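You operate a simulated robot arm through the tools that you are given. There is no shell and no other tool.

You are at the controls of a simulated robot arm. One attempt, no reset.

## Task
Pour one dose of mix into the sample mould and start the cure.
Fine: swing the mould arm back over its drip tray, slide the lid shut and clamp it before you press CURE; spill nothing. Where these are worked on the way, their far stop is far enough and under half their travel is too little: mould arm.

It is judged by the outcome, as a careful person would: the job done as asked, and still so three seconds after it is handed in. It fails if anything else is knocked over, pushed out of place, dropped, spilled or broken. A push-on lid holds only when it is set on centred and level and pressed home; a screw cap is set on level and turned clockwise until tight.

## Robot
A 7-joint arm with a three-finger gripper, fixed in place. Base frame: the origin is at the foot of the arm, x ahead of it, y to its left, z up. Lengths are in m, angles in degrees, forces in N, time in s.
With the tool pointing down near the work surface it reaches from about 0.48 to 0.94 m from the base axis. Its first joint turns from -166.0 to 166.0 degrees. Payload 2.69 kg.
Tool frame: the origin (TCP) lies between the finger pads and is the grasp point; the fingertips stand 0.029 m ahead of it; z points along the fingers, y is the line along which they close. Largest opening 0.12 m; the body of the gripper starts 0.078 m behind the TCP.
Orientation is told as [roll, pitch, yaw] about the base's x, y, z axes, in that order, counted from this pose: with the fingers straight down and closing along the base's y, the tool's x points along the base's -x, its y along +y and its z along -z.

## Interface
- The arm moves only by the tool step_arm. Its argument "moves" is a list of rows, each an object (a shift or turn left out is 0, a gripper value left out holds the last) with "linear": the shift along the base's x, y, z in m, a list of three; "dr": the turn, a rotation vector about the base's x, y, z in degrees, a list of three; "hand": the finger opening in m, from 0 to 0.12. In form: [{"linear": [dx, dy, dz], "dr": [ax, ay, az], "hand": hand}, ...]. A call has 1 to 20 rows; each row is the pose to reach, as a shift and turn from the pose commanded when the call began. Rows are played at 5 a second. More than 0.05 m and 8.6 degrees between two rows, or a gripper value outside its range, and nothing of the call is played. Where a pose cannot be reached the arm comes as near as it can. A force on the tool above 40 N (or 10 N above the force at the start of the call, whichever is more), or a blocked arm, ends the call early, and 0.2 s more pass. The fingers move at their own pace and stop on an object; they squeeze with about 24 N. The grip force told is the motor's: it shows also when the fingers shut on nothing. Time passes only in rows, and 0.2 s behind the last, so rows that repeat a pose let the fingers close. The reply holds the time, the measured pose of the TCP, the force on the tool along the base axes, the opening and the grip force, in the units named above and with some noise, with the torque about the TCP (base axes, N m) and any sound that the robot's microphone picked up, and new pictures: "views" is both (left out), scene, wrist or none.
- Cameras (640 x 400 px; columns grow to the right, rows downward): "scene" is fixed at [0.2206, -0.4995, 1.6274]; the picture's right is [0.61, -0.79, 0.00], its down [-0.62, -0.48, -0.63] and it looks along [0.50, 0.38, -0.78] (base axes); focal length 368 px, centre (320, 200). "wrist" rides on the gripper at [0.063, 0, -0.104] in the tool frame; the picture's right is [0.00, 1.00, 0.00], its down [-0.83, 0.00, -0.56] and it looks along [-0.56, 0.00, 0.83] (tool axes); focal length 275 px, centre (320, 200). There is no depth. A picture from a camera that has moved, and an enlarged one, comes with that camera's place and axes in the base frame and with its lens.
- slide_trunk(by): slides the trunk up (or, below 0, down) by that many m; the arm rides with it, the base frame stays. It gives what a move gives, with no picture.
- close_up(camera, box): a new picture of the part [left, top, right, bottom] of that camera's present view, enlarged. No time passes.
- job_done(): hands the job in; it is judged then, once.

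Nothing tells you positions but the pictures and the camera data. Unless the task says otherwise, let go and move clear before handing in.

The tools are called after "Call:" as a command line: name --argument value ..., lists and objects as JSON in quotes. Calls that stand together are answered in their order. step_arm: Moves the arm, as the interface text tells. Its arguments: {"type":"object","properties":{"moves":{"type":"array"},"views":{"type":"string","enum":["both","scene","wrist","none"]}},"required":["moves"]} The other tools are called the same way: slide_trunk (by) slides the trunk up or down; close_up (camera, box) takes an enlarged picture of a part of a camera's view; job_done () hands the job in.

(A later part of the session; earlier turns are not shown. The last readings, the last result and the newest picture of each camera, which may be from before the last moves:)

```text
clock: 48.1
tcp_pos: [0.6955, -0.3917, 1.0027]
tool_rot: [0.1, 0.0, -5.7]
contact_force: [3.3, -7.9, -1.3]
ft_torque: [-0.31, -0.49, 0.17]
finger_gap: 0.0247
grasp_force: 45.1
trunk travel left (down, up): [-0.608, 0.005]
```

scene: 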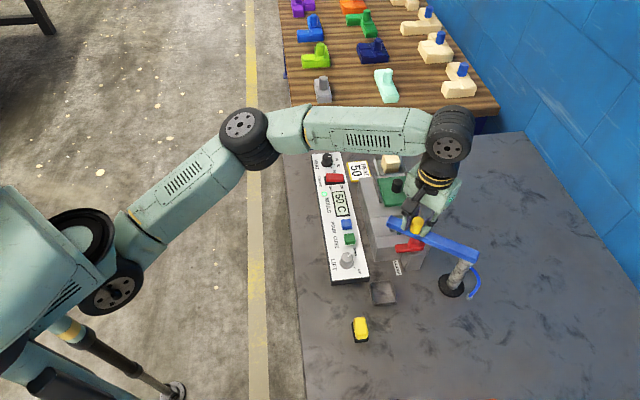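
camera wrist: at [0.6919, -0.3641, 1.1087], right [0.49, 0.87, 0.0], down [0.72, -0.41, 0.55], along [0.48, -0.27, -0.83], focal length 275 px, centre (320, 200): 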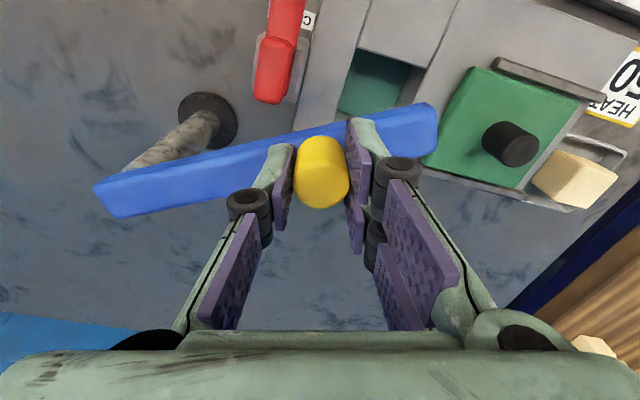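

Call:
step_arm --moves '[{"linear": [-0.0081, -0.0029, 0], "dr": [0, 0, 4]}, {"linear": [-0.0163, -0.0049, 0], "dr": [0, 0, 8]}, {"linear": [-0.0243, -0.0076, 0], "dr": [0, 0, 12]}, {"linear": [-0.0321, -0.0108, 0], "dr": [0, 0, 16]}, {"linear": [-0.0397, -0.0144, 0], "dr": [0, 0, 20]}]' --views "scene"

```text
clock: 49.3
tcp_pos: [0.6564, -0.4039, 1.0025]
tool_rot: [0.3, 0.1, 14.4]
contact_force: [-0.9, 6.8, -11.1]
ft_torque: [0.22, -0.06, 0.31]
finger_gap: 0.0245
grasp_force: 44.9
trunk travel left (down, up): [-0.608, 0.005]
```

scene: 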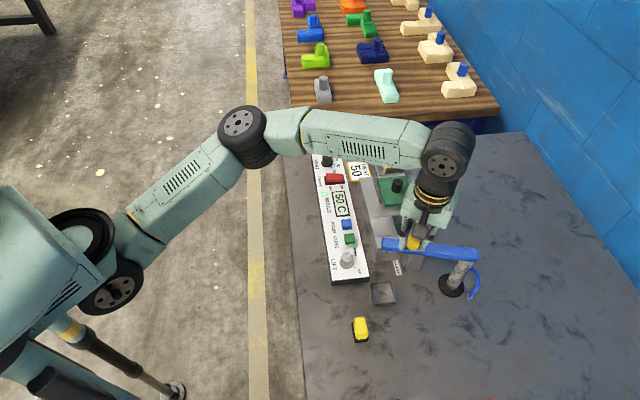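

Call:
step_arm --moves '[{"linear": [-0.0077, -0.0038, -0.0005], "dr": [0, 0, 4]}, {"linear": [-0.0149, -0.0086, -0.0005], "dr": [0, 0, 8]}, {"linear": [-0.0217, -0.0138, -0.0005], "dr": [0, 0, 12]}, {"linear": [-0.0281, -0.0195, -0.0005], "dr": [0, 0, 16]}]' --views "both"

```text
clock: 50.3
tcp_pos: [0.6287, -0.4255, 1.0028]
tool_rot: [0.0, 0.2, 30.4]
contact_force: [16.7, -5.9, -2.0]
ft_torque: [-0.15, -0.35, -0.28]
finger_gap: 0.0248
grasp_force: 45.0
trunk travel left (down, up): [-0.608, 0.005]
camera wrist: at [0.5755, -0.4573, 1.1087], right [-0.51, 0.86, 0.0], down [0.72, 0.42, 0.55], along [0.48, 0.28, -0.83], focal length 275 px, centre (320, 200)
```

scene: 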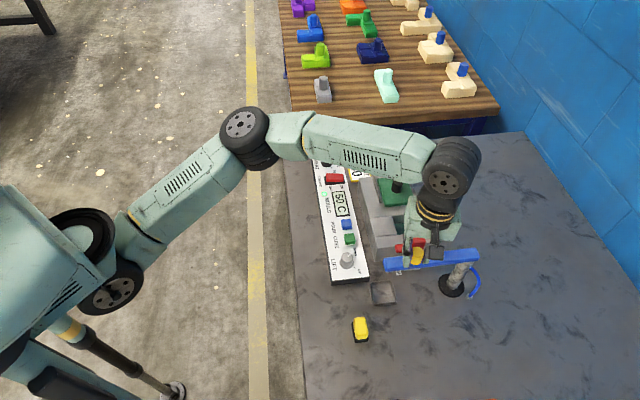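
wrist: 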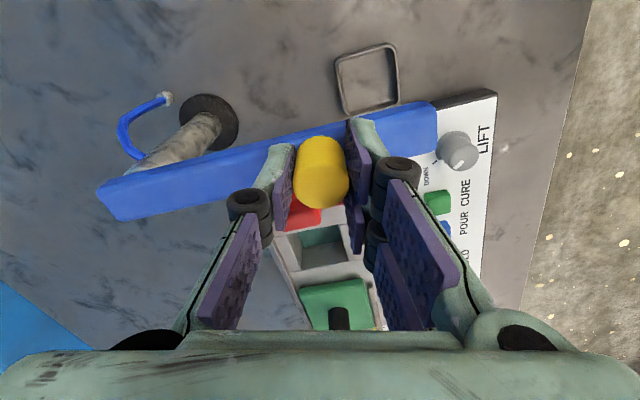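

The handle is back at its start position and a resisting force is building. I'll nudge a few millimetres more to make sure the home stop is reached.

Call:
step_arm --moves '[{"linear": [-0.0005, -0.0025, 0], "dr": [0, 0, 1]}, {"linear": [-0.002, -0.0045, 0], "dr": [0, 0, 2]}]' --views "scene"

Call:
close_up --camera "scene" --box '[360, 220, 500, 320]'

```text
clock: 50.9
tcp_pos: [0.6285, -0.4261, 1.0036]
tool_rot: [0.3, 0.0, 32.6]
contact_force: [20.3, 16.9, 3.1]
ft_torque: [0.33, -0.18, -0.16]
finger_gap: 0.025
grasp_force: 44.5
trunk travel left (down, up): [-0.608, 0.005]
```

scene: 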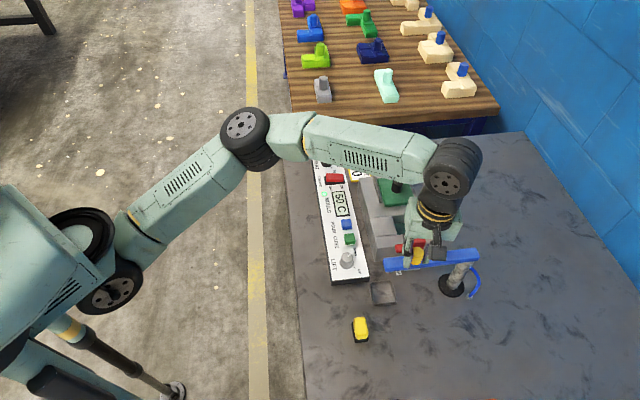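

```text
4.00 times, centred on (430, 270) of scene
camera zoom: at [0.2206, -0.4995, 1.6274], right [0.61, -0.79, 0.0], down [-0.62, -0.48, -0.63], along [0.5, 0.38, -0.78], focal length 1473 px, centre (-120, -80)
```

zoom: 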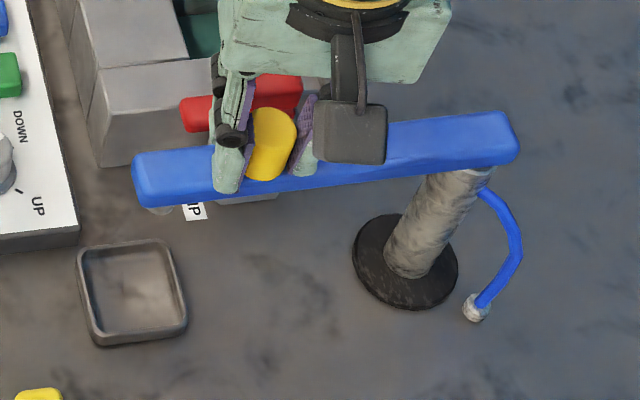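

The arm is firmly at its home stop over the drip tray, with about 26 N resisting. I'll release, rise clear and check the tray and the mould.

Call:
step_arm --moves '[{"linear": [0.001, 0.001, 0], "hand": 0.03}, {"linear": [0.001, 0.002, 0], "hand": 0.05}, {"linear": [0.001, 0.002, 0], "hand": 0.07}, {"linear": [0.001, 0.002, 0.0], "hand": 0.07}, {"linear": [0.001, 0.002, 0.03], "hand": 0.07}, {"linear": [0.001, 0.002, 0.07], "hand": 0.07}, {"linear": [-0.01, 0.02, 0.1], "dr": [0, 0, -8], "hand": 0.07}, {"linear": [-0.03, 0.05, 0.1], "dr": [0, 0, -16], "hand": 0.07}]' --views "both"

Call:
close_up --camera "scene" --box '[360, 180, 500, 320]'

```text
clock: 52.7
tcp_pos: [0.5968, -0.3799, 1.1061]
tool_rot: [0.2, 0.1, 16.1]
contact_force: [0.2, 0.1, -0.4]
ft_torque: [-0.01, 0.01, 0.01]
finger_gap: 0.0701
grasp_force: 0.1
trunk travel left (down, up): [-0.608, 0.005]
camera wrist: at [0.5359, -0.3973, 1.2103], right [-0.28, 0.96, 0.0], down [0.8, 0.23, 0.55], along [0.53, 0.16, -0.83], focal length 275 px, centre (320, 200)
```

scene: 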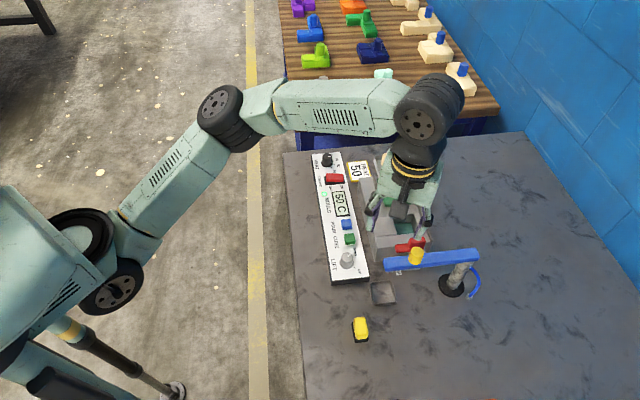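
wrist: 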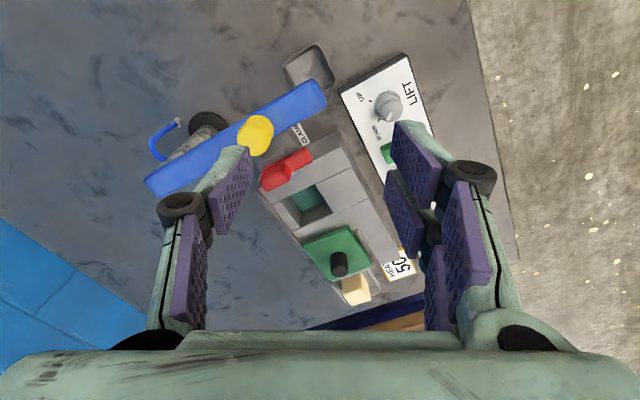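

```text
2.86 times, centred on (430, 250) of scene
camera zoom: at [0.2206, -0.4995, 1.6274], right [0.61, -0.79, 0.0], down [-0.62, -0.48, -0.63], along [0.5, 0.38, -0.78], focal length 1052 px, centre (6, 57)
```

zoom: 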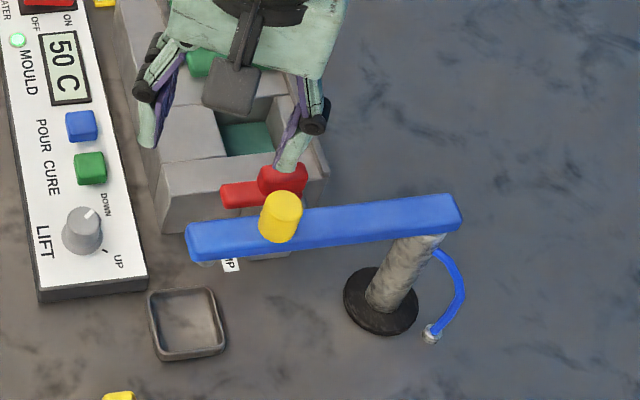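

The arm is parked over its tray and the mould holds the mix with nothing spilled. Next is the lid: its black knob is near (0.82, -0.284), top z about 0.937, and it slides toward the cavity along the 225° direction. I'll move above the knob with yaw -45°, so the fingers close along the slide direction.

Call:
step_arm --moves '[{"linear": [0.025, 0.012, 0], "dr": [0, 0, -7.6], "hand": 0.06}, {"linear": [0.05, 0.025, -0.01], "dr": [0, 0, -15.2], "hand": 0.06}, {"linear": [0.075, 0.037, -0.02], "dr": [0, 0, -22.8], "hand": 0.06}, {"linear": [0.1, 0.05, -0.03], "dr": [0, 0, -30.4], "hand": 0.06}, {"linear": [0.125, 0.06, -0.045], "dr": [0, 0, -38], "hand": 0.06}, {"linear": [0.15, 0.07, -0.06], "dr": [0, 0, -45.6], "hand": 0.06}, {"linear": [0.175, 0.08, -0.07], "dr": [0, 0, -53.2], "hand": 0.06}, {"linear": [0.2, 0.09, -0.08], "dr": [0, 0, -61], "hand": 0.06}, {"linear": [0.222, 0.096, -0.085], "dr": [0, 0, -61], "hand": 0.06}, {"linear": [0.222, 0.096, -0.085], "dr": [0, 0, -61], "hand": 0.06}]' --views "both"

```text
clock: 54.9
tcp_pos: [0.806, -0.2859, 1.0195]
tool_rot: [0.1, 0.0, -44.5]
contact_force: [-0.6, -0.5, -0.2]
ft_torque: [-0.02, 0.02, -0.01]
finger_gap: 0.0602
grasp_force: 0.0
out of reach, approached as far as the arm can: row 9, 10
trunk travel left (down, up): [-0.608, 0.005]
camera wrist: at [0.7616, -0.2415, 1.1258], right [0.7, 0.72, 0.0], down [0.6, -0.58, 0.55], along [0.4, -0.39, -0.83], focal length 275 px, centre (320, 200)
```

scene: 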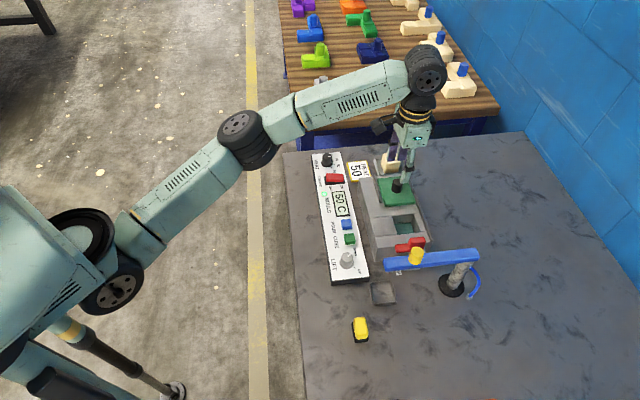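
wrist: 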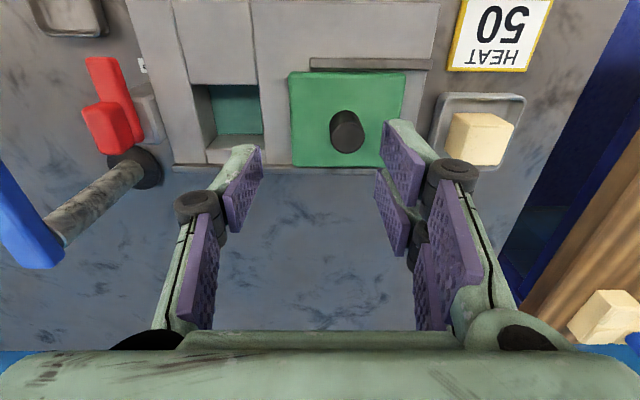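

Call:
close_up --camera "wrist" --box '[160, 40, 460, 190]'

Call:
close_up --camera "wrist" --box '[280, 50, 440, 180]'

Call:
close_up --camera "wrist" --box '[60, 0, 300, 190]'

```text
2.13 times, centred on (310, 115) of wrist
camera zoom: at [0.7616, -0.2415, 1.1258], right [0.7, 0.72, 0.0], down [0.6, -0.58, 0.55], along [0.4, -0.39, -0.83], focal length 587 px, centre (341, 381)
```

zoom: 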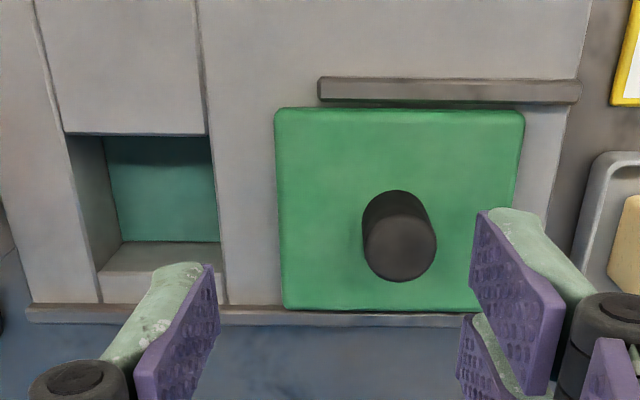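

```text
3.08 times, centred on (360, 115) of wrist
camera zoom: at [0.7616, -0.2415, 1.1258], right [0.7, 0.72, 0.0], down [0.6, -0.58, 0.55], along [0.4, -0.39, -0.83], focal length 847 px, centre (197, 462)
```

zoom: 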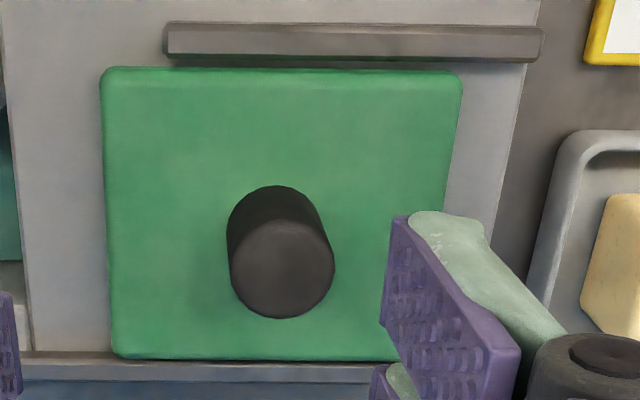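

```text
2.11 times, centred on (180, 95) of wrist
camera zoom: at [0.7616, -0.2415, 1.1258], right [0.7, 0.72, 0.0], down [0.6, -0.58, 0.55], along [0.4, -0.39, -0.83], focal length 580 px, centre (615, 421)
```

zoom: 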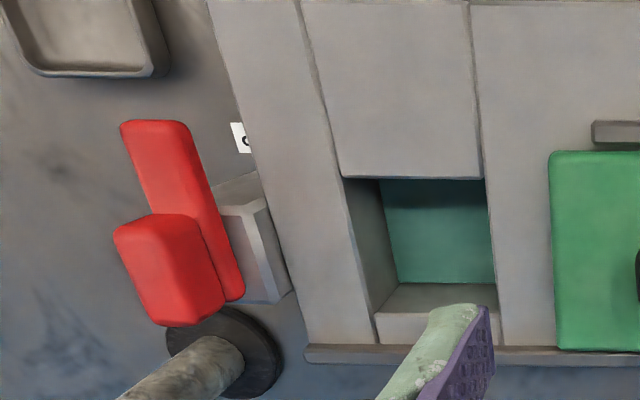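

From this aligned view, the lid is about 0.09 x 0.078 m, centred with its knob near (0.830, -0.280). The cavity centre is near (0.759, -0.354), so the slide is about 0.10 m along 225°. Reach is short at yaw -45°, so I'll turn to yaw -20° and go in above the knob.

Call:
step_arm --moves '[{"linear": [0, 0, -0.005], "dr": [0, 0, 8]}, {"linear": [0.005, 0.001, -0.015], "dr": [0, 0, 16]}, {"linear": [0.015, 0.003, -0.025], "dr": [0, 0, 24.5]}, {"linear": [0.024, 0.006, -0.035], "dr": [0, 0, 24.5]}, {"linear": [0.024, 0.006, -0.04], "dr": [0, 0, 24.5]}, {"linear": [0.024, 0.006, -0.04], "dr": [0, 0, 24.5]}]' --views "both"

```text
clock: 56.3
tcp_pos: [0.8318, -0.2768, 0.9806]
tool_rot: [0.3, 0.1, -20.2]
contact_force: [0.2, -0.2, -0.3]
ft_torque: [0.0, -0.02, 0.05]
finger_gap: 0.0602
grasp_force: 0.0
trunk travel left (down, up): [-0.608, 0.005]
camera wrist: at [0.7724, -0.2571, 1.0862], right [0.34, 0.94, 0.0], down [0.78, -0.29, 0.55], along [0.52, -0.19, -0.83], focal length 275 px, centre (320, 200)
```

scene: 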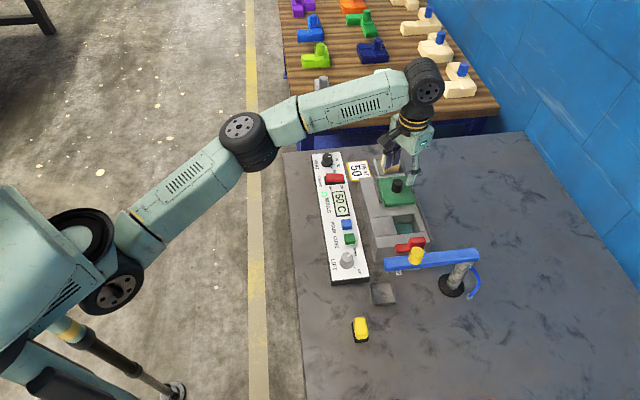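
wrist: 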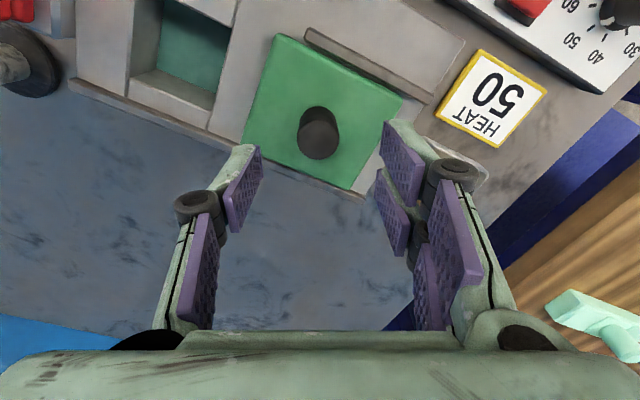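

The knob sits centred below the gripper. I'll narrow the fingers a little, descend to tips at z about 0.907 (above the lid plate) and grip the knob.

Call:
step_arm --moves '[{"linear": [0, 0, -0.01], "hand": 0.045}, {"linear": [0, 0, -0.025], "hand": 0.045}, {"linear": [0, 0, -0.038], "hand": 0.045}, {"linear": [0, 0, -0.044], "hand": 0.045}, {"linear": [0, 0, -0.044], "hand": 0.03}, {"linear": [0, 0, -0.044], "hand": 0.018}, {"linear": [0, 0, -0.044], "hand": 0.018}, {"linear": [0, 0, -0.044], "hand": 0.018}]' --views "both"

```text
clock: 58.1
tcp_pos: [0.8305, -0.2795, 0.9362]
tool_rot: [0.2, 0.3, -20.3]
contact_force: [-3.5, -7.1, -3.8]
ft_torque: [-0.36, -0.13, 0.23]
finger_gap: 0.0253
grasp_force: 39.7
trunk travel left (down, up): [-0.608, 0.005]
camera wrist: at [0.7714, -0.258, 1.0417], right [0.34, 0.94, 0.0], down [0.78, -0.29, 0.55], along [0.52, -0.19, -0.83], focal length 275 px, centre (320, 200)
```

scene: 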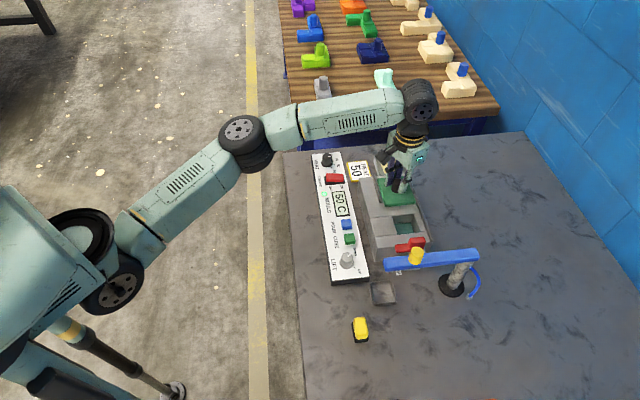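
wrist: 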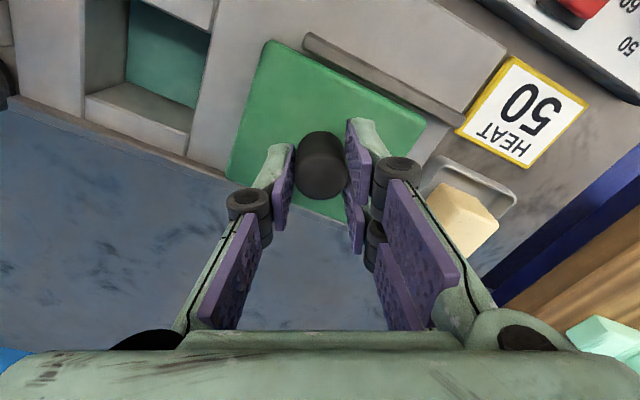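

The knob is gripped. I'll slide the lid along 225° in small steps, checking the side force.

Call:
step_arm --moves '[{"linear": [-0.0045, -0.0055, 0]}, {"linear": [-0.0105, -0.0115, 0]}, {"linear": [-0.0165, -0.0175, 0]}, {"linear": [-0.0225, -0.0235, 0]}]' --views "scene"

```text
clock: 59.1
tcp_pos: [0.8077, -0.3008, 0.9356]
tool_rot: [0.2, 0.0, -20.4]
contact_force: [-0.1, 1.3, -6.3]
ft_torque: [0.24, -0.21, 0.2]
finger_gap: 0.025
grasp_force: 44.9
trunk travel left (down, up): [-0.608, 0.005]
```

scene: 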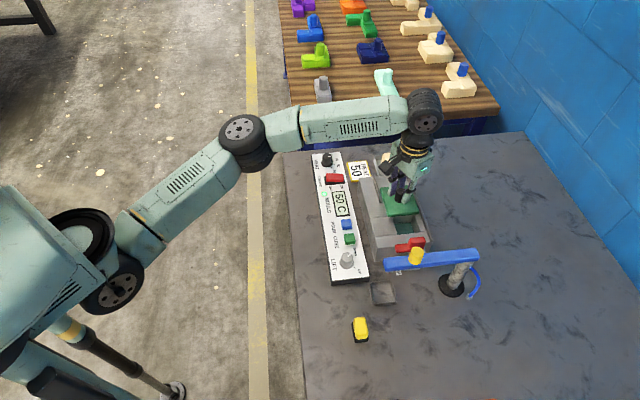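

Call:
step_arm --moves '[{"linear": [-0.007, -0.007, -0.001]}, {"linear": [-0.014, -0.014, -0.001]}, {"linear": [-0.021, -0.021, -0.001]}, {"linear": [-0.028, -0.028, -0.001]}, {"linear": [-0.035, -0.035, -0.001]}]' --views "both"

Call:
close_up --camera "scene" --box '[350, 150, 480, 280]'

```text
clock: 60.3
tcp_pos: [0.7739, -0.3362, 0.9365]
tool_rot: [0.1, 0.2, -20.2]
contact_force: [-5.1, 4.5, 4.7]
ft_torque: [0.49, 0.37, -0.03]
finger_gap: 0.0246
grasp_force: 44.4
trunk travel left (down, up): [-0.608, 0.005]
camera wrist: at [0.7137, -0.3157, 1.0416], right [0.34, 0.94, 0.0], down [0.78, -0.29, 0.55], along [0.52, -0.19, -0.83], focal length 275 px, centre (320, 200)
```

scene: 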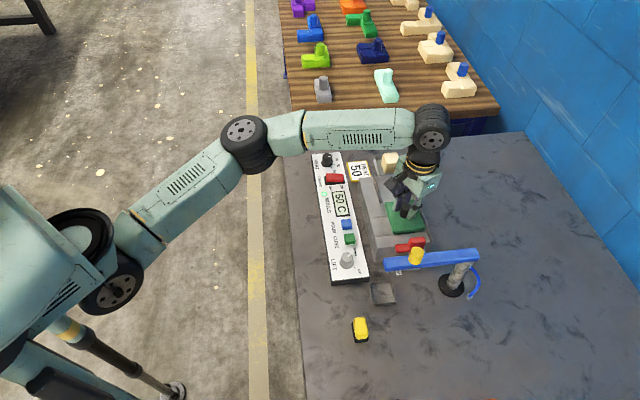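
wrist: 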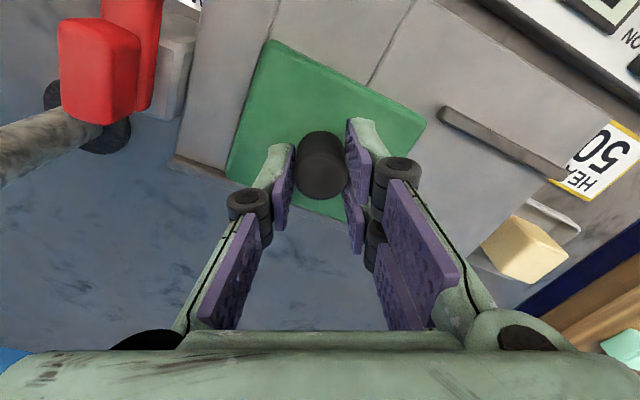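

```text
3.08 times, centred on (415, 215) of scene
camera zoom: at [0.2206, -0.4995, 1.6274], right [0.61, -0.79, 0.0], down [-0.62, -0.48, -0.63], along [0.5, 0.38, -0.78], focal length 1133 px, centre (28, 154)
```

zoom: 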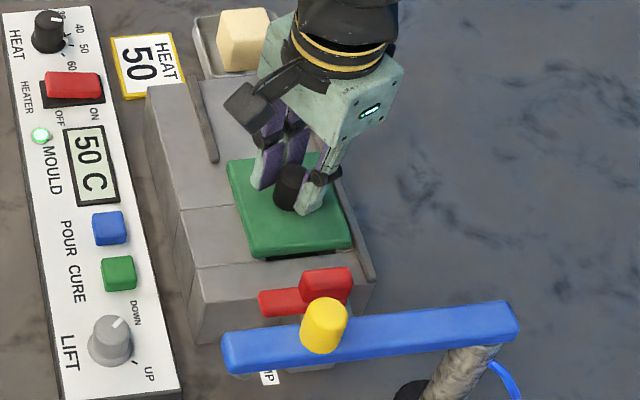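

A thin strip of cavity still shows at the front, so I'll slide about 2 cm more with a slight side correction.

Call:
step_arm --moves '[{"linear": [-0.0055, -0.0045, -0.0005]}, {"linear": [-0.01, -0.009, -0.0005]}, {"linear": [-0.0145, -0.0135, -0.0005]}]' --views "both"

Call:
close_up --camera "scene" --box '[350, 150, 480, 280]'

Call:
close_up --camera "wrist" --box '[30, 0, 430, 240]'

```text
clock: 61.1
tcp_pos: [0.7592, -0.3497, 0.9348]
tool_rot: [0.2, -0.2, -20.2]
contact_force: [12.6, -2.0, 11.2]
ft_torque: [-0.08, 0.08, -0.32]
finger_gap: 0.0248
grasp_force: 45.2
trunk travel left (down, up): [-0.608, 0.005]
camera wrist: at [0.7, -0.329, 1.0413], right [0.34, 0.94, 0.0], down [0.78, -0.28, 0.56], along [0.53, -0.19, -0.83], focal length 275 px, centre (320, 200)
```

scene: 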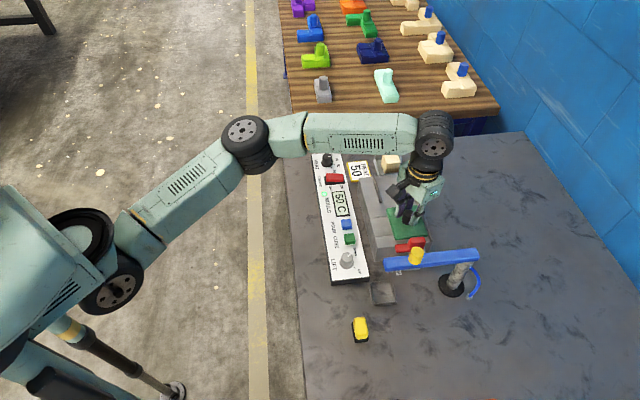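
wrist: 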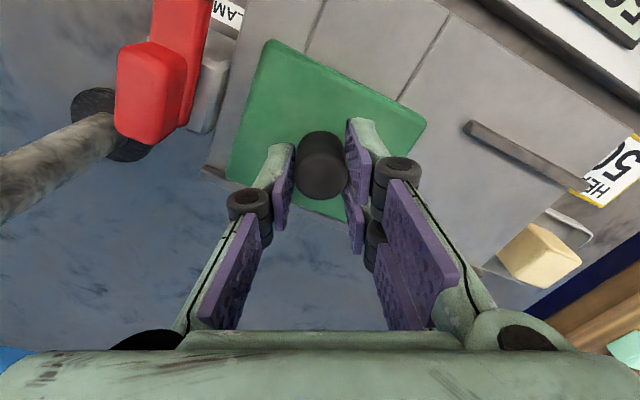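

```text
3.08 times, centred on (415, 215) of scene
camera zoom: at [0.2206, -0.4995, 1.6274], right [0.61, -0.79, 0.0], down [-0.62, -0.48, -0.63], along [0.5, 0.38, -0.78], focal length 1133 px, centre (28, 154)
```

zoom: 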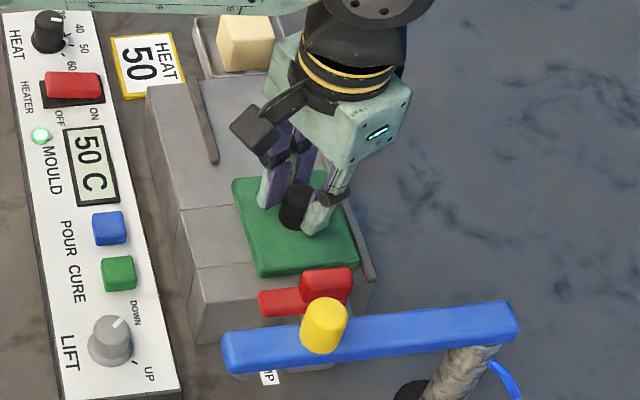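

```text
1.60 times, centred on (230, 120) of wrist
camera zoom: at [0.7, -0.329, 1.0413], right [0.34, 0.94, 0.0], down [0.78, -0.28, 0.56], along [0.53, -0.19, -0.83], focal length 440 px, centre (464, 328)
```

zoom: 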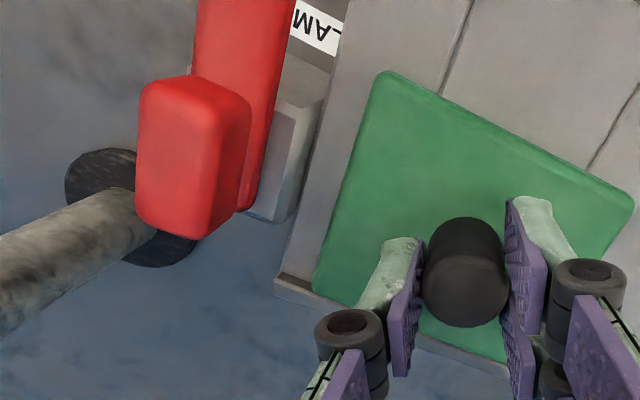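

The lid covers the cavity with margins of about 2 cm in front and 1.5 cm behind. I'll ease the downward and side load and nudge forward to feel for the end stop.

Call:
step_arm --moves '[{"linear": [0.001, -0.001, 0.001]}, {"linear": [-0.001, -0.003, 0.001]}, {"linear": [-0.0025, -0.0045, 0.001]}]' --views "none"

```text
clock: 61.9
tcp_pos: [0.759, -0.3499, 0.9363]
tool_rot: [0.5, 0.1, -19.9]
contact_force: [21.8, 17.8, 8.4]
ft_torque: [0.91, 0.63, -0.08]
finger_gap: 0.0249
grasp_force: 44.5
trunk travel left (down, up): [-0.608, 0.005]
```

That's the lid's hard stop: the tool stayed put with 28 N opposing, so the lid is shut. I'll relax the push, release the knob and rise.

Call:
step_arm --moves '[{"linear": [0.001, 0.0015, 0]}, {"linear": [0.0015, 0.002, 0], "hand": 0.035}, {"linear": [0.0015, 0.002, 0], "hand": 0.046}, {"linear": [0.0015, 0.002, 0], "hand": 0.046}, {"linear": [0.0015, 0.002, 0.02], "hand": 0.046}, {"linear": [0.0015, 0.002, 0.05], "hand": 0.046}, {"linear": [-0.01, 0.01, 0.09], "hand": 0.046}, {"linear": [-0.03, 0.02, 0.12], "hand": 0.046}]' --views "both"

Call:
close_up --camera "scene" --box '[350, 150, 480, 280]'

Call:
close_up --camera "wrist" --box '[160, 0, 460, 240]'

```text
clock: 63.7
tcp_pos: [0.7259, -0.3343, 1.0583]
tool_rot: [0.2, 0.1, -20.2]
contact_force: [0.1, -0.1, 0.7]
ft_torque: [0.0, -0.01, 0.02]
finger_gap: 0.0461
grasp_force: 0.1
trunk travel left (down, up): [-0.608, 0.005]
camera wrist: at [0.6672, -0.3136, 1.1639], right [0.34, 0.94, 0.0], down [0.78, -0.29, 0.55], along [0.52, -0.19, -0.83], focal length 275 px, centre (320, 200)
```

scene: 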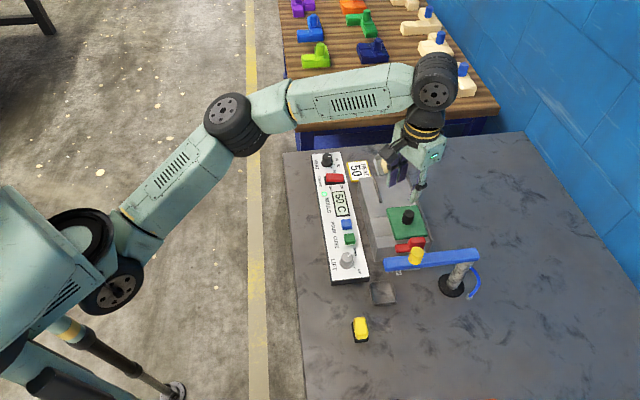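
wrist: 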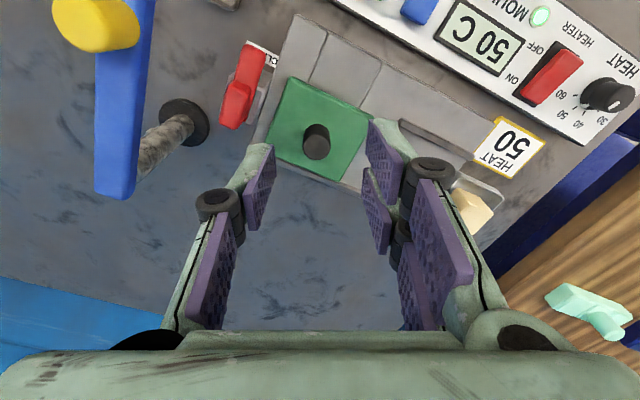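

```text
3.08 times, centred on (415, 215) of scene
camera zoom: at [0.2206, -0.4995, 1.6274], right [0.61, -0.79, 0.0], down [-0.62, -0.48, -0.63], along [0.5, 0.38, -0.78], focal length 1133 px, centre (28, 154)
```

zoom: 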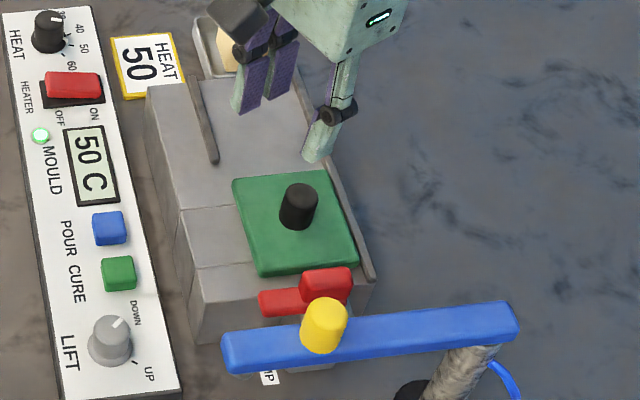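

```text
1.67 times, centred on (310, 120) of wrist
camera zoom: at [0.6672, -0.3136, 1.1639], right [0.34, 0.94, 0.0], down [0.78, -0.29, 0.55], along [0.52, -0.19, -0.83], focal length 459 px, centre (337, 333)
```

zoom: 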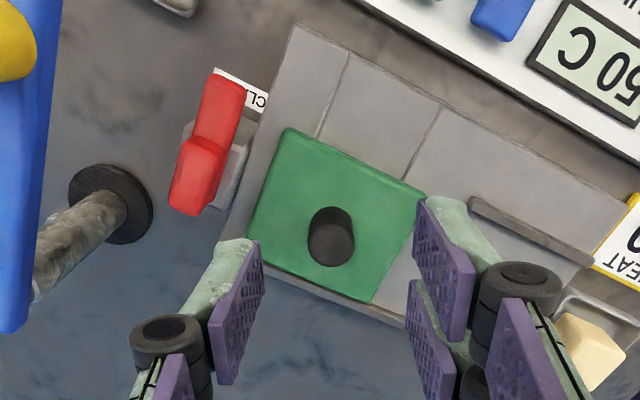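

The lid is shut. For the clamp I want to grip the red handle across its narrow sides (closing axis at 45°) and twist clockwise by 90°. That means going from yaw +135° to +45°, so I'll test that yaw while hovering high over the clamp.

Call:
step_arm --moves '[{"linear": [-0.002, -0.007, 0.005], "dr": [0, 0, 7.75]}, {"linear": [-0.004, -0.014, 0.005], "dr": [0, 0, 15.5]}, {"linear": [-0.006, -0.021, 0.005], "dr": [0, 0, 23.25]}, {"linear": [-0.008, -0.028, 0.005], "dr": [0, 0, 31]}, {"linear": [-0.01, -0.035, 0.005], "dr": [0, 0, 38.75]}, {"linear": [-0.013, -0.042, 0.005], "dr": [0, 0, 46.5]}, {"linear": [-0.016, -0.049, 0.005], "dr": [0, 0, 54.25]}, {"linear": [-0.018, -0.056, 0.005], "dr": [0, 0, 62]}, {"linear": [-0.02, -0.062, 0.005], "dr": [0, 0, 69.75]}, {"linear": [-0.0215, -0.0677, 0.005], "dr": [0, 0, 77.5]}, {"linear": [-0.0215, -0.0677, 0.005], "dr": [0, 0, 85.25]}, {"linear": [-0.0215, -0.0677, 0.005], "dr": [0, 0, 93]}, {"linear": [-0.0215, -0.0677, 0.005], "dr": [0, 0, 100.75]}, {"linear": [-0.0215, -0.0677, 0.005], "dr": [0, 0, 108.5]}, {"linear": [-0.0215, -0.0677, 0.005], "dr": [0, 0, 116.25]}, {"linear": [-0.0215, -0.0677, 0.005], "dr": [0, 0, 124]}, {"linear": [-0.0215, -0.0677, 0.005], "dr": [0, 0, 131.75]}, {"linear": [-0.0215, -0.0677, 0.005], "dr": [0, 0, 139.5]}, {"linear": [-0.0215, -0.0677, 0.005], "dr": [0, 0, 147.25]}, {"linear": [-0.0215, -0.0677, 0.005], "dr": [0, 0, 155]}]' --views "both"

```text
clock: 67.9
tcp_pos: [0.7052, -0.4023, 1.0624]
tool_rot: [0.2, 0.2, 134.9]
contact_force: [0.7, -0.2, -0.7]
ft_torque: [-0.02, -0.01, 0.02]
finger_gap: 0.0461
grasp_force: 0.1
trunk travel left (down, up): [-0.608, 0.005]
camera wrist: at [0.7493, -0.4465, 1.1678], right [-0.71, -0.71, 0.0], down [-0.59, 0.59, 0.55], along [-0.39, 0.39, -0.83], focal length 275 px, centre (320, 200)
```

scene: 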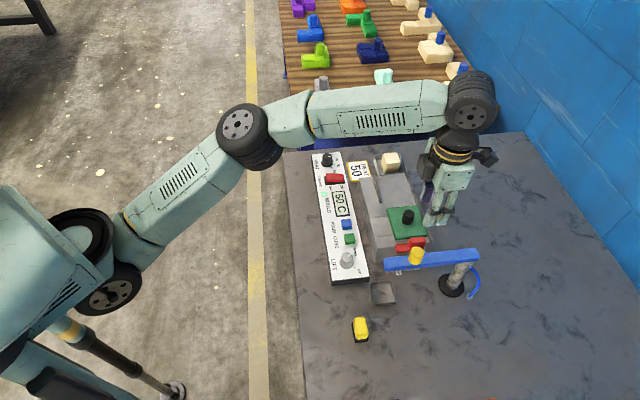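
wrist: 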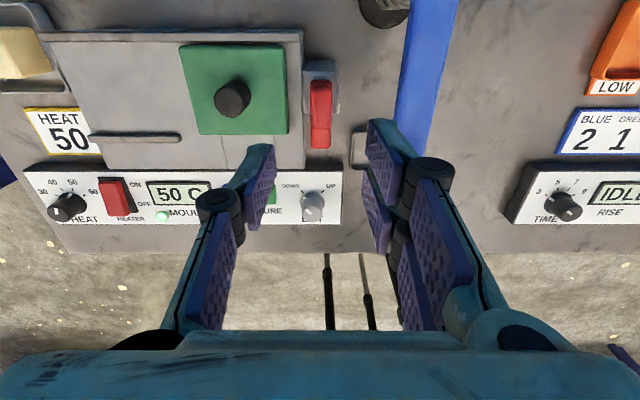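

Yaw +135° works, and the clamp lever is right below with its long axis between the fingers. Here is a closer look before I descend.

Call:
close_up --camera "wrist" --box '[220, 20, 420, 170]'

Call:
close_up --camera "wrist" --box '[280, 40, 370, 170]'

```text
2.67 times, centred on (320, 95) of wrist
camera zoom: at [0.7493, -0.4465, 1.1678], right [-0.71, -0.71, 0.0], down [-0.59, 0.59, 0.55], along [-0.39, 0.39, -0.83], focal length 734 px, centre (320, 480)
```

zoom: 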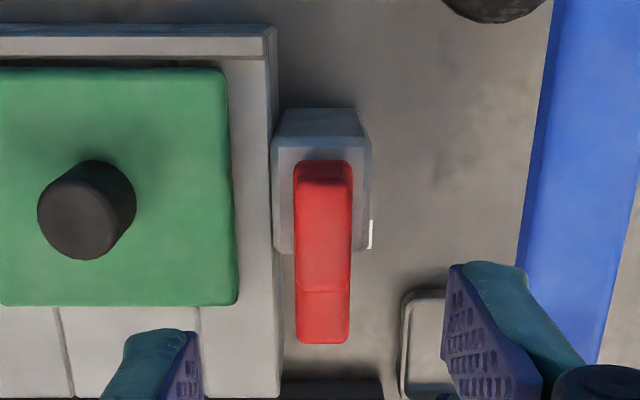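

```text
3.08 times, centred on (325, 105) of wrist
camera zoom: at [0.7493, -0.4465, 1.1678], right [-0.71, -0.71, 0.0], down [-0.59, 0.59, 0.55], along [-0.39, 0.39, -0.83], focal length 847 px, centre (305, 492)
```

zoom: 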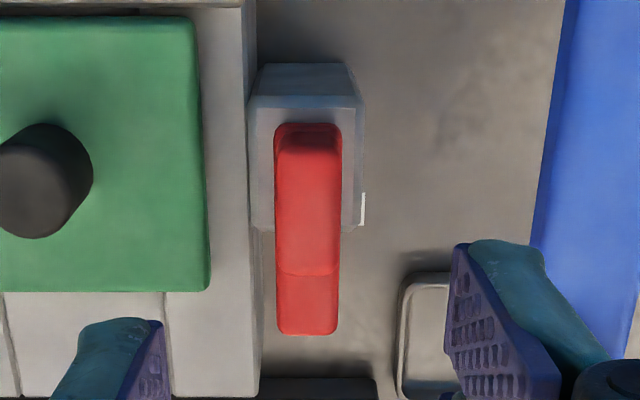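

The lever runs from about (0.716, -0.413) to (0.670, -0.367) and pivots at the pedestal centre near (0.706, -0.403). I'll narrow the fingers and descend to just above the red handle to check alignment.

Call:
step_arm --moves '[{"linear": [0.0005, -0.0005, -0.03], "hand": 0.036}, {"linear": [0.0005, -0.0005, -0.06], "hand": 0.036}, {"linear": [0.0005, -0.0005, -0.085], "hand": 0.036}, {"linear": [0.0005, -0.0005, -0.1], "hand": 0.036}, {"linear": [0.0005, -0.0005, -0.1], "hand": 0.036}]' --views "both"

Call:
close_up --camera "wrist" --box '[220, 60, 420, 220]'

```text
clock: 69.1
tcp_pos: [0.7062, -0.4031, 0.961]
tool_rot: [0.2, 0.1, 134.6]
contact_force: [0.5, -0.4, -0.3]
ft_torque: [0.02, 0.0, -0.01]
finger_gap: 0.036
grasp_force: 0.0
trunk travel left (down, up): [-0.608, 0.005]
camera wrist: at [0.7506, -0.4464, 1.0667], right [-0.71, -0.71, 0.0], down [-0.59, 0.59, 0.55], along [-0.39, 0.39, -0.83], focal length 275 px, centre (320, 200)
```

scene: 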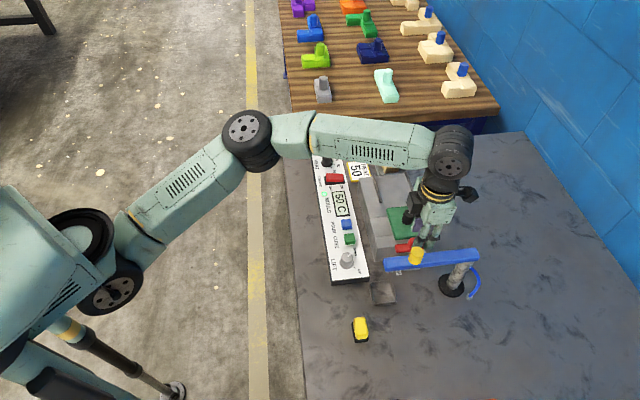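
wrist: 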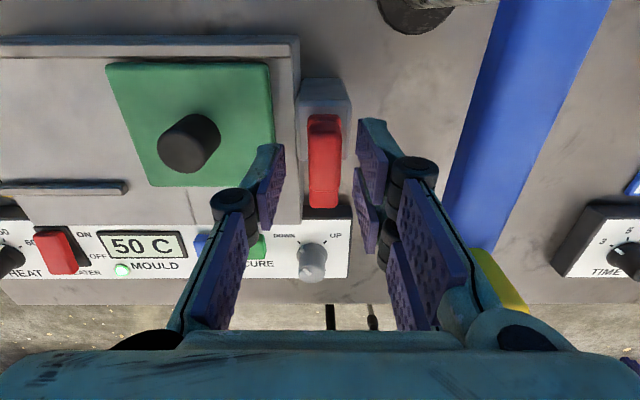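

```text
2.50 times, centred on (320, 140) of wrist
camera zoom: at [0.7506, -0.4464, 1.0667], right [-0.71, -0.71, 0.0], down [-0.59, 0.59, 0.55], along [-0.39, 0.39, -0.83], focal length 688 px, centre (320, 350)
```

zoom: 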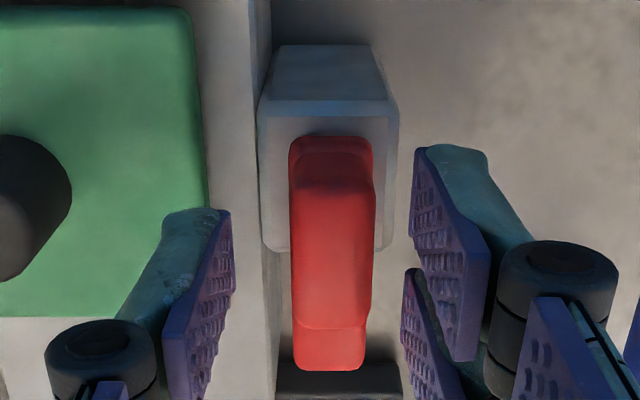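

The lever is about 2 mm to the right of centre. I'll shift for that, descend so the tips reach z about 0.902, and grip the handle.

Call:
step_arm --moves '[{"linear": [-0.0014, -0.0014, -0.01], "hand": 0.036}, {"linear": [-0.0014, -0.0014, -0.02], "hand": 0.036}, {"linear": [-0.0014, -0.0014, -0.029], "hand": 0.036}, {"linear": [-0.0014, -0.0014, -0.029], "hand": 0.025}, {"linear": [-0.0014, -0.0014, -0.029], "hand": 0.014}, {"linear": [-0.0014, -0.0014, -0.029], "hand": 0.014}, {"linear": [-0.0014, -0.0014, -0.029], "hand": 0.014}]' --views "both"

Call:
close_up --camera "wrist" --box '[220, 80, 420, 240]'

```text
clock: 70.7
tcp_pos: [0.7048, -0.4034, 0.9314]
tool_rot: [0.2, 0.1, 134.8]
contact_force: [0.2, 1.5, 1.2]
ft_torque: [-0.06, -0.08, -0.01]
finger_gap: 0.0201
grasp_force: 43.3
trunk travel left (down, up): [-0.608, 0.005]
camera wrist: at [0.7489, -0.4484, 1.0382], right [-0.71, -0.71, 0.0], down [-0.59, 0.59, 0.55], along [-0.39, 0.39, -0.83], focal length 275 px, centre (320, 200)
```

scene: 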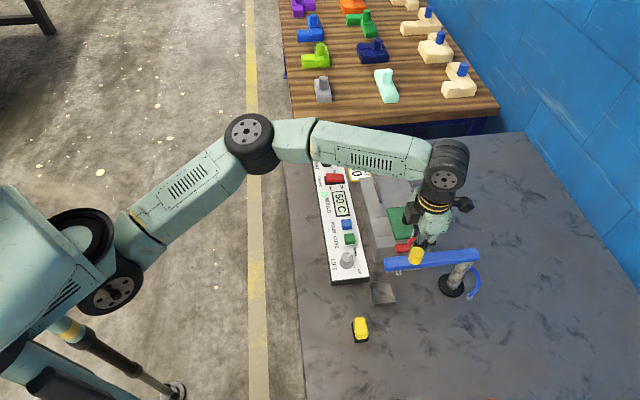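
wrist: 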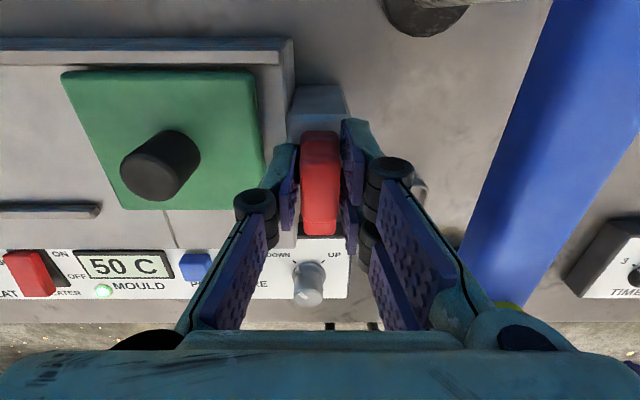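

```text
2.50 times, centred on (320, 160) of wrist
camera zoom: at [0.7489, -0.4484, 1.0382], right [-0.71, -0.71, 0.0], down [-0.59, 0.59, 0.55], along [-0.39, 0.39, -0.83], focal length 688 px, centre (320, 300)
```

zoom: 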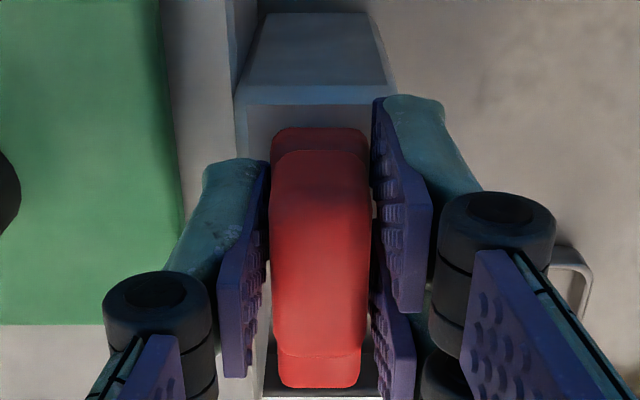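

The handle is gripped (0.020 m gap). I'll twist clockwise in small steps and watch the torque.

Call:
step_arm --moves '[{"dr": [0, 0, -4]}, {"dr": [0, 0, -8]}, {"dr": [0, 0, -12]}, {"dr": [0, 0, -16]}]' --views "both"

```text
clock: 71.7
tcp_pos: [0.705, -0.4048, 0.9325]
tool_rot: [0.1, 0.3, 118.7]
contact_force: [4.3, 1.2, -0.1]
ft_torque: [0.35, 0.0, -0.01]
finger_gap: 0.02
grasp_force: 45.2
trunk travel left (down, up): [-0.608, 0.005]
camera wrist: at [0.7351, -0.4588, 1.0382], right [-0.87, -0.48, 0.0], down [-0.4, 0.73, 0.55], along [-0.27, 0.48, -0.83], focal length 275 px, centre (320, 200)
```

scene: 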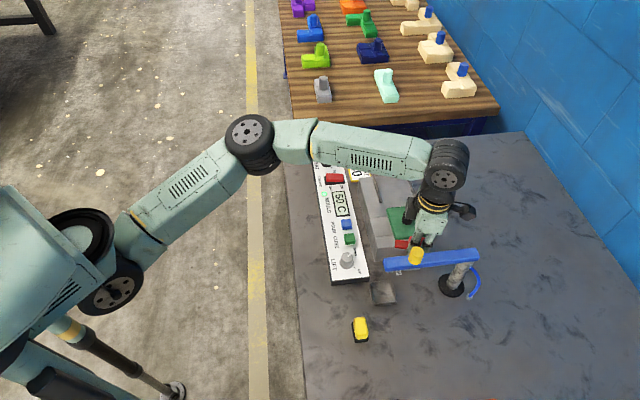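
wrist: 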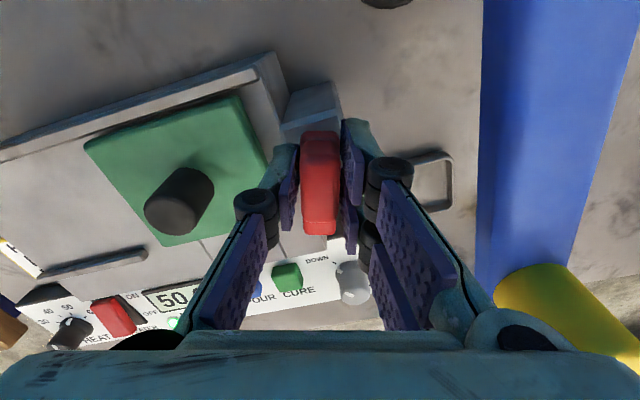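

The lever turns with the gripper without resistance. The gripper body will pass near the yellow handle, so I'll re-grip 5 mm higher for clearance before continuing.

Call:
step_arm --moves '[{"hand": 0.03}, {"hand": 0.03}, {"linear": [0.0005, 0.0005, 0.006], "hand": 0.03}, {"linear": [0.0005, 0.0005, 0.006], "hand": 0.014}, {"linear": [0.0005, 0.0005, 0.006], "hand": 0.014}, {"linear": [0.0005, 0.0005, 0.006], "hand": 0.014}]' --views "wrist"

```text
clock: 73.1
tcp_pos: [0.7045, -0.4044, 0.9401]
tool_rot: [0.2, 0.1, 118.8]
contact_force: [0.0, 0.2, 0.7]
ft_torque: [0.15, 0.1, -0.03]
finger_gap: 0.0182
grasp_force: 38.1
trunk travel left (down, up): [-0.608, 0.005]
camera wrist: at [0.7351, -0.4586, 1.0449], right [-0.87, -0.48, 0.0], down [-0.4, 0.73, 0.55], along [-0.27, 0.48, -0.83], focal length 275 px, centre (320, 200)
```

wrist: 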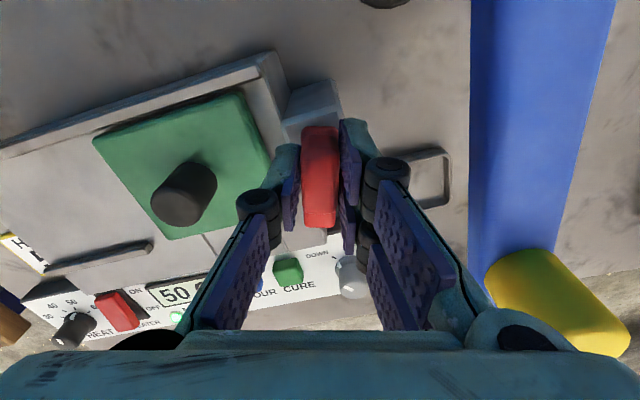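

Call:
step_arm --moves '[{"dr": [0, 0, -4]}, {"dr": [0, 0, -8]}, {"dr": [0, 0, -12]}, {"dr": [0, 0, -16]}, {"dr": [0, 0, -20]}, {"dr": [0, 0, -24]}]' --views "both"

```text
clock: 74.5
tcp_pos: [0.7059, -0.4034, 0.9389]
tool_rot: [0.1, 0.1, 94.7]
contact_force: [1.0, 3.4, 4.6]
ft_torque: [0.7, 0.12, 0.01]
finger_gap: 0.0181
grasp_force: 43.2
trunk travel left (down, up): [-0.608, 0.005]
camera wrist: at [0.7106, -0.4662, 1.0448], right [-1.0, -0.09, 0.0], down [-0.07, 0.83, 0.55], along [-0.05, 0.55, -0.83], focal length 275 px, centre (320, 200)
```

scene: 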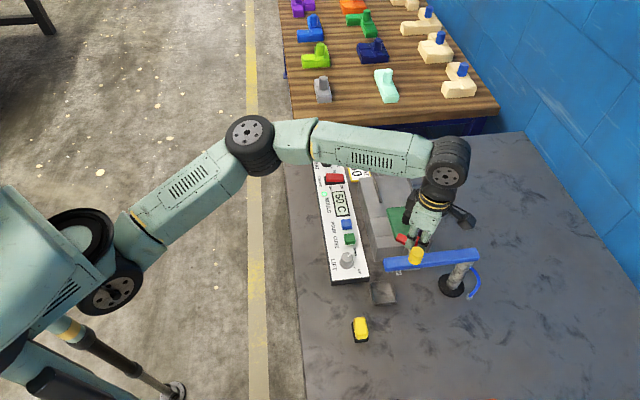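
wrist: 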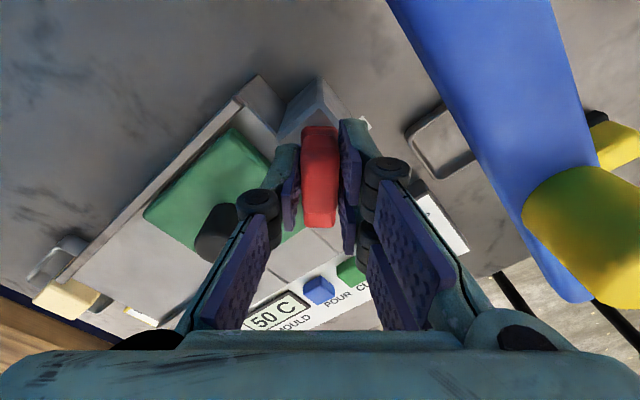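

Call:
step_arm --moves '[{"dr": [0, 0, -4]}, {"dr": [0, 0, -8]}, {"dr": [0, 0, -12]}, {"dr": [0, 0, -16]}, {"dr": [0, 0, -20]}, {"dr": [0, 0, -24]}, {"dr": [0, 0, -28]}]' --views "both"

```text
clock: 76.1
tcp_pos: [0.7067, -0.4038, 0.9402]
tool_rot: [0.1, 0.2, 66.7]
contact_force: [11.7, 5.4, 7.0]
ft_torque: [0.29, -0.48, 0.03]
finger_gap: 0.018
grasp_force: 43.4
trunk travel left (down, up): [-0.608, 0.005]
camera wrist: at [0.6812, -0.4615, 1.0449], right [-0.92, 0.39, 0.0], down [0.33, 0.77, 0.55], along [0.22, 0.51, -0.83], focal length 275 px, centre (320, 200)
```

scene: 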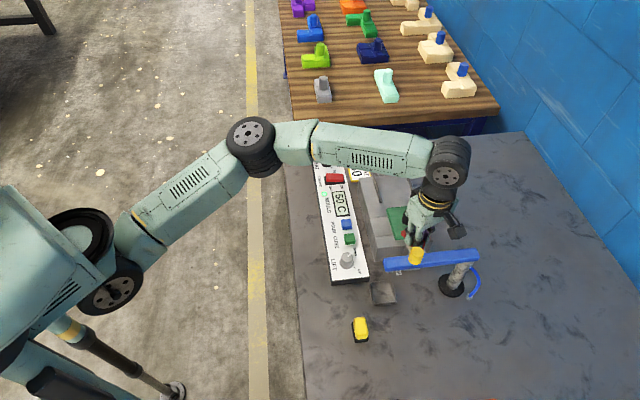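
wrist: 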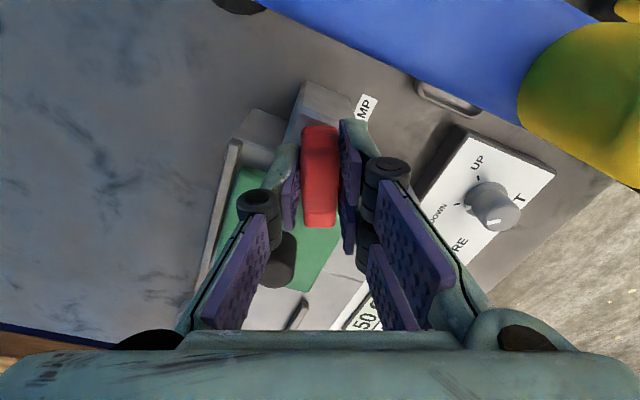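

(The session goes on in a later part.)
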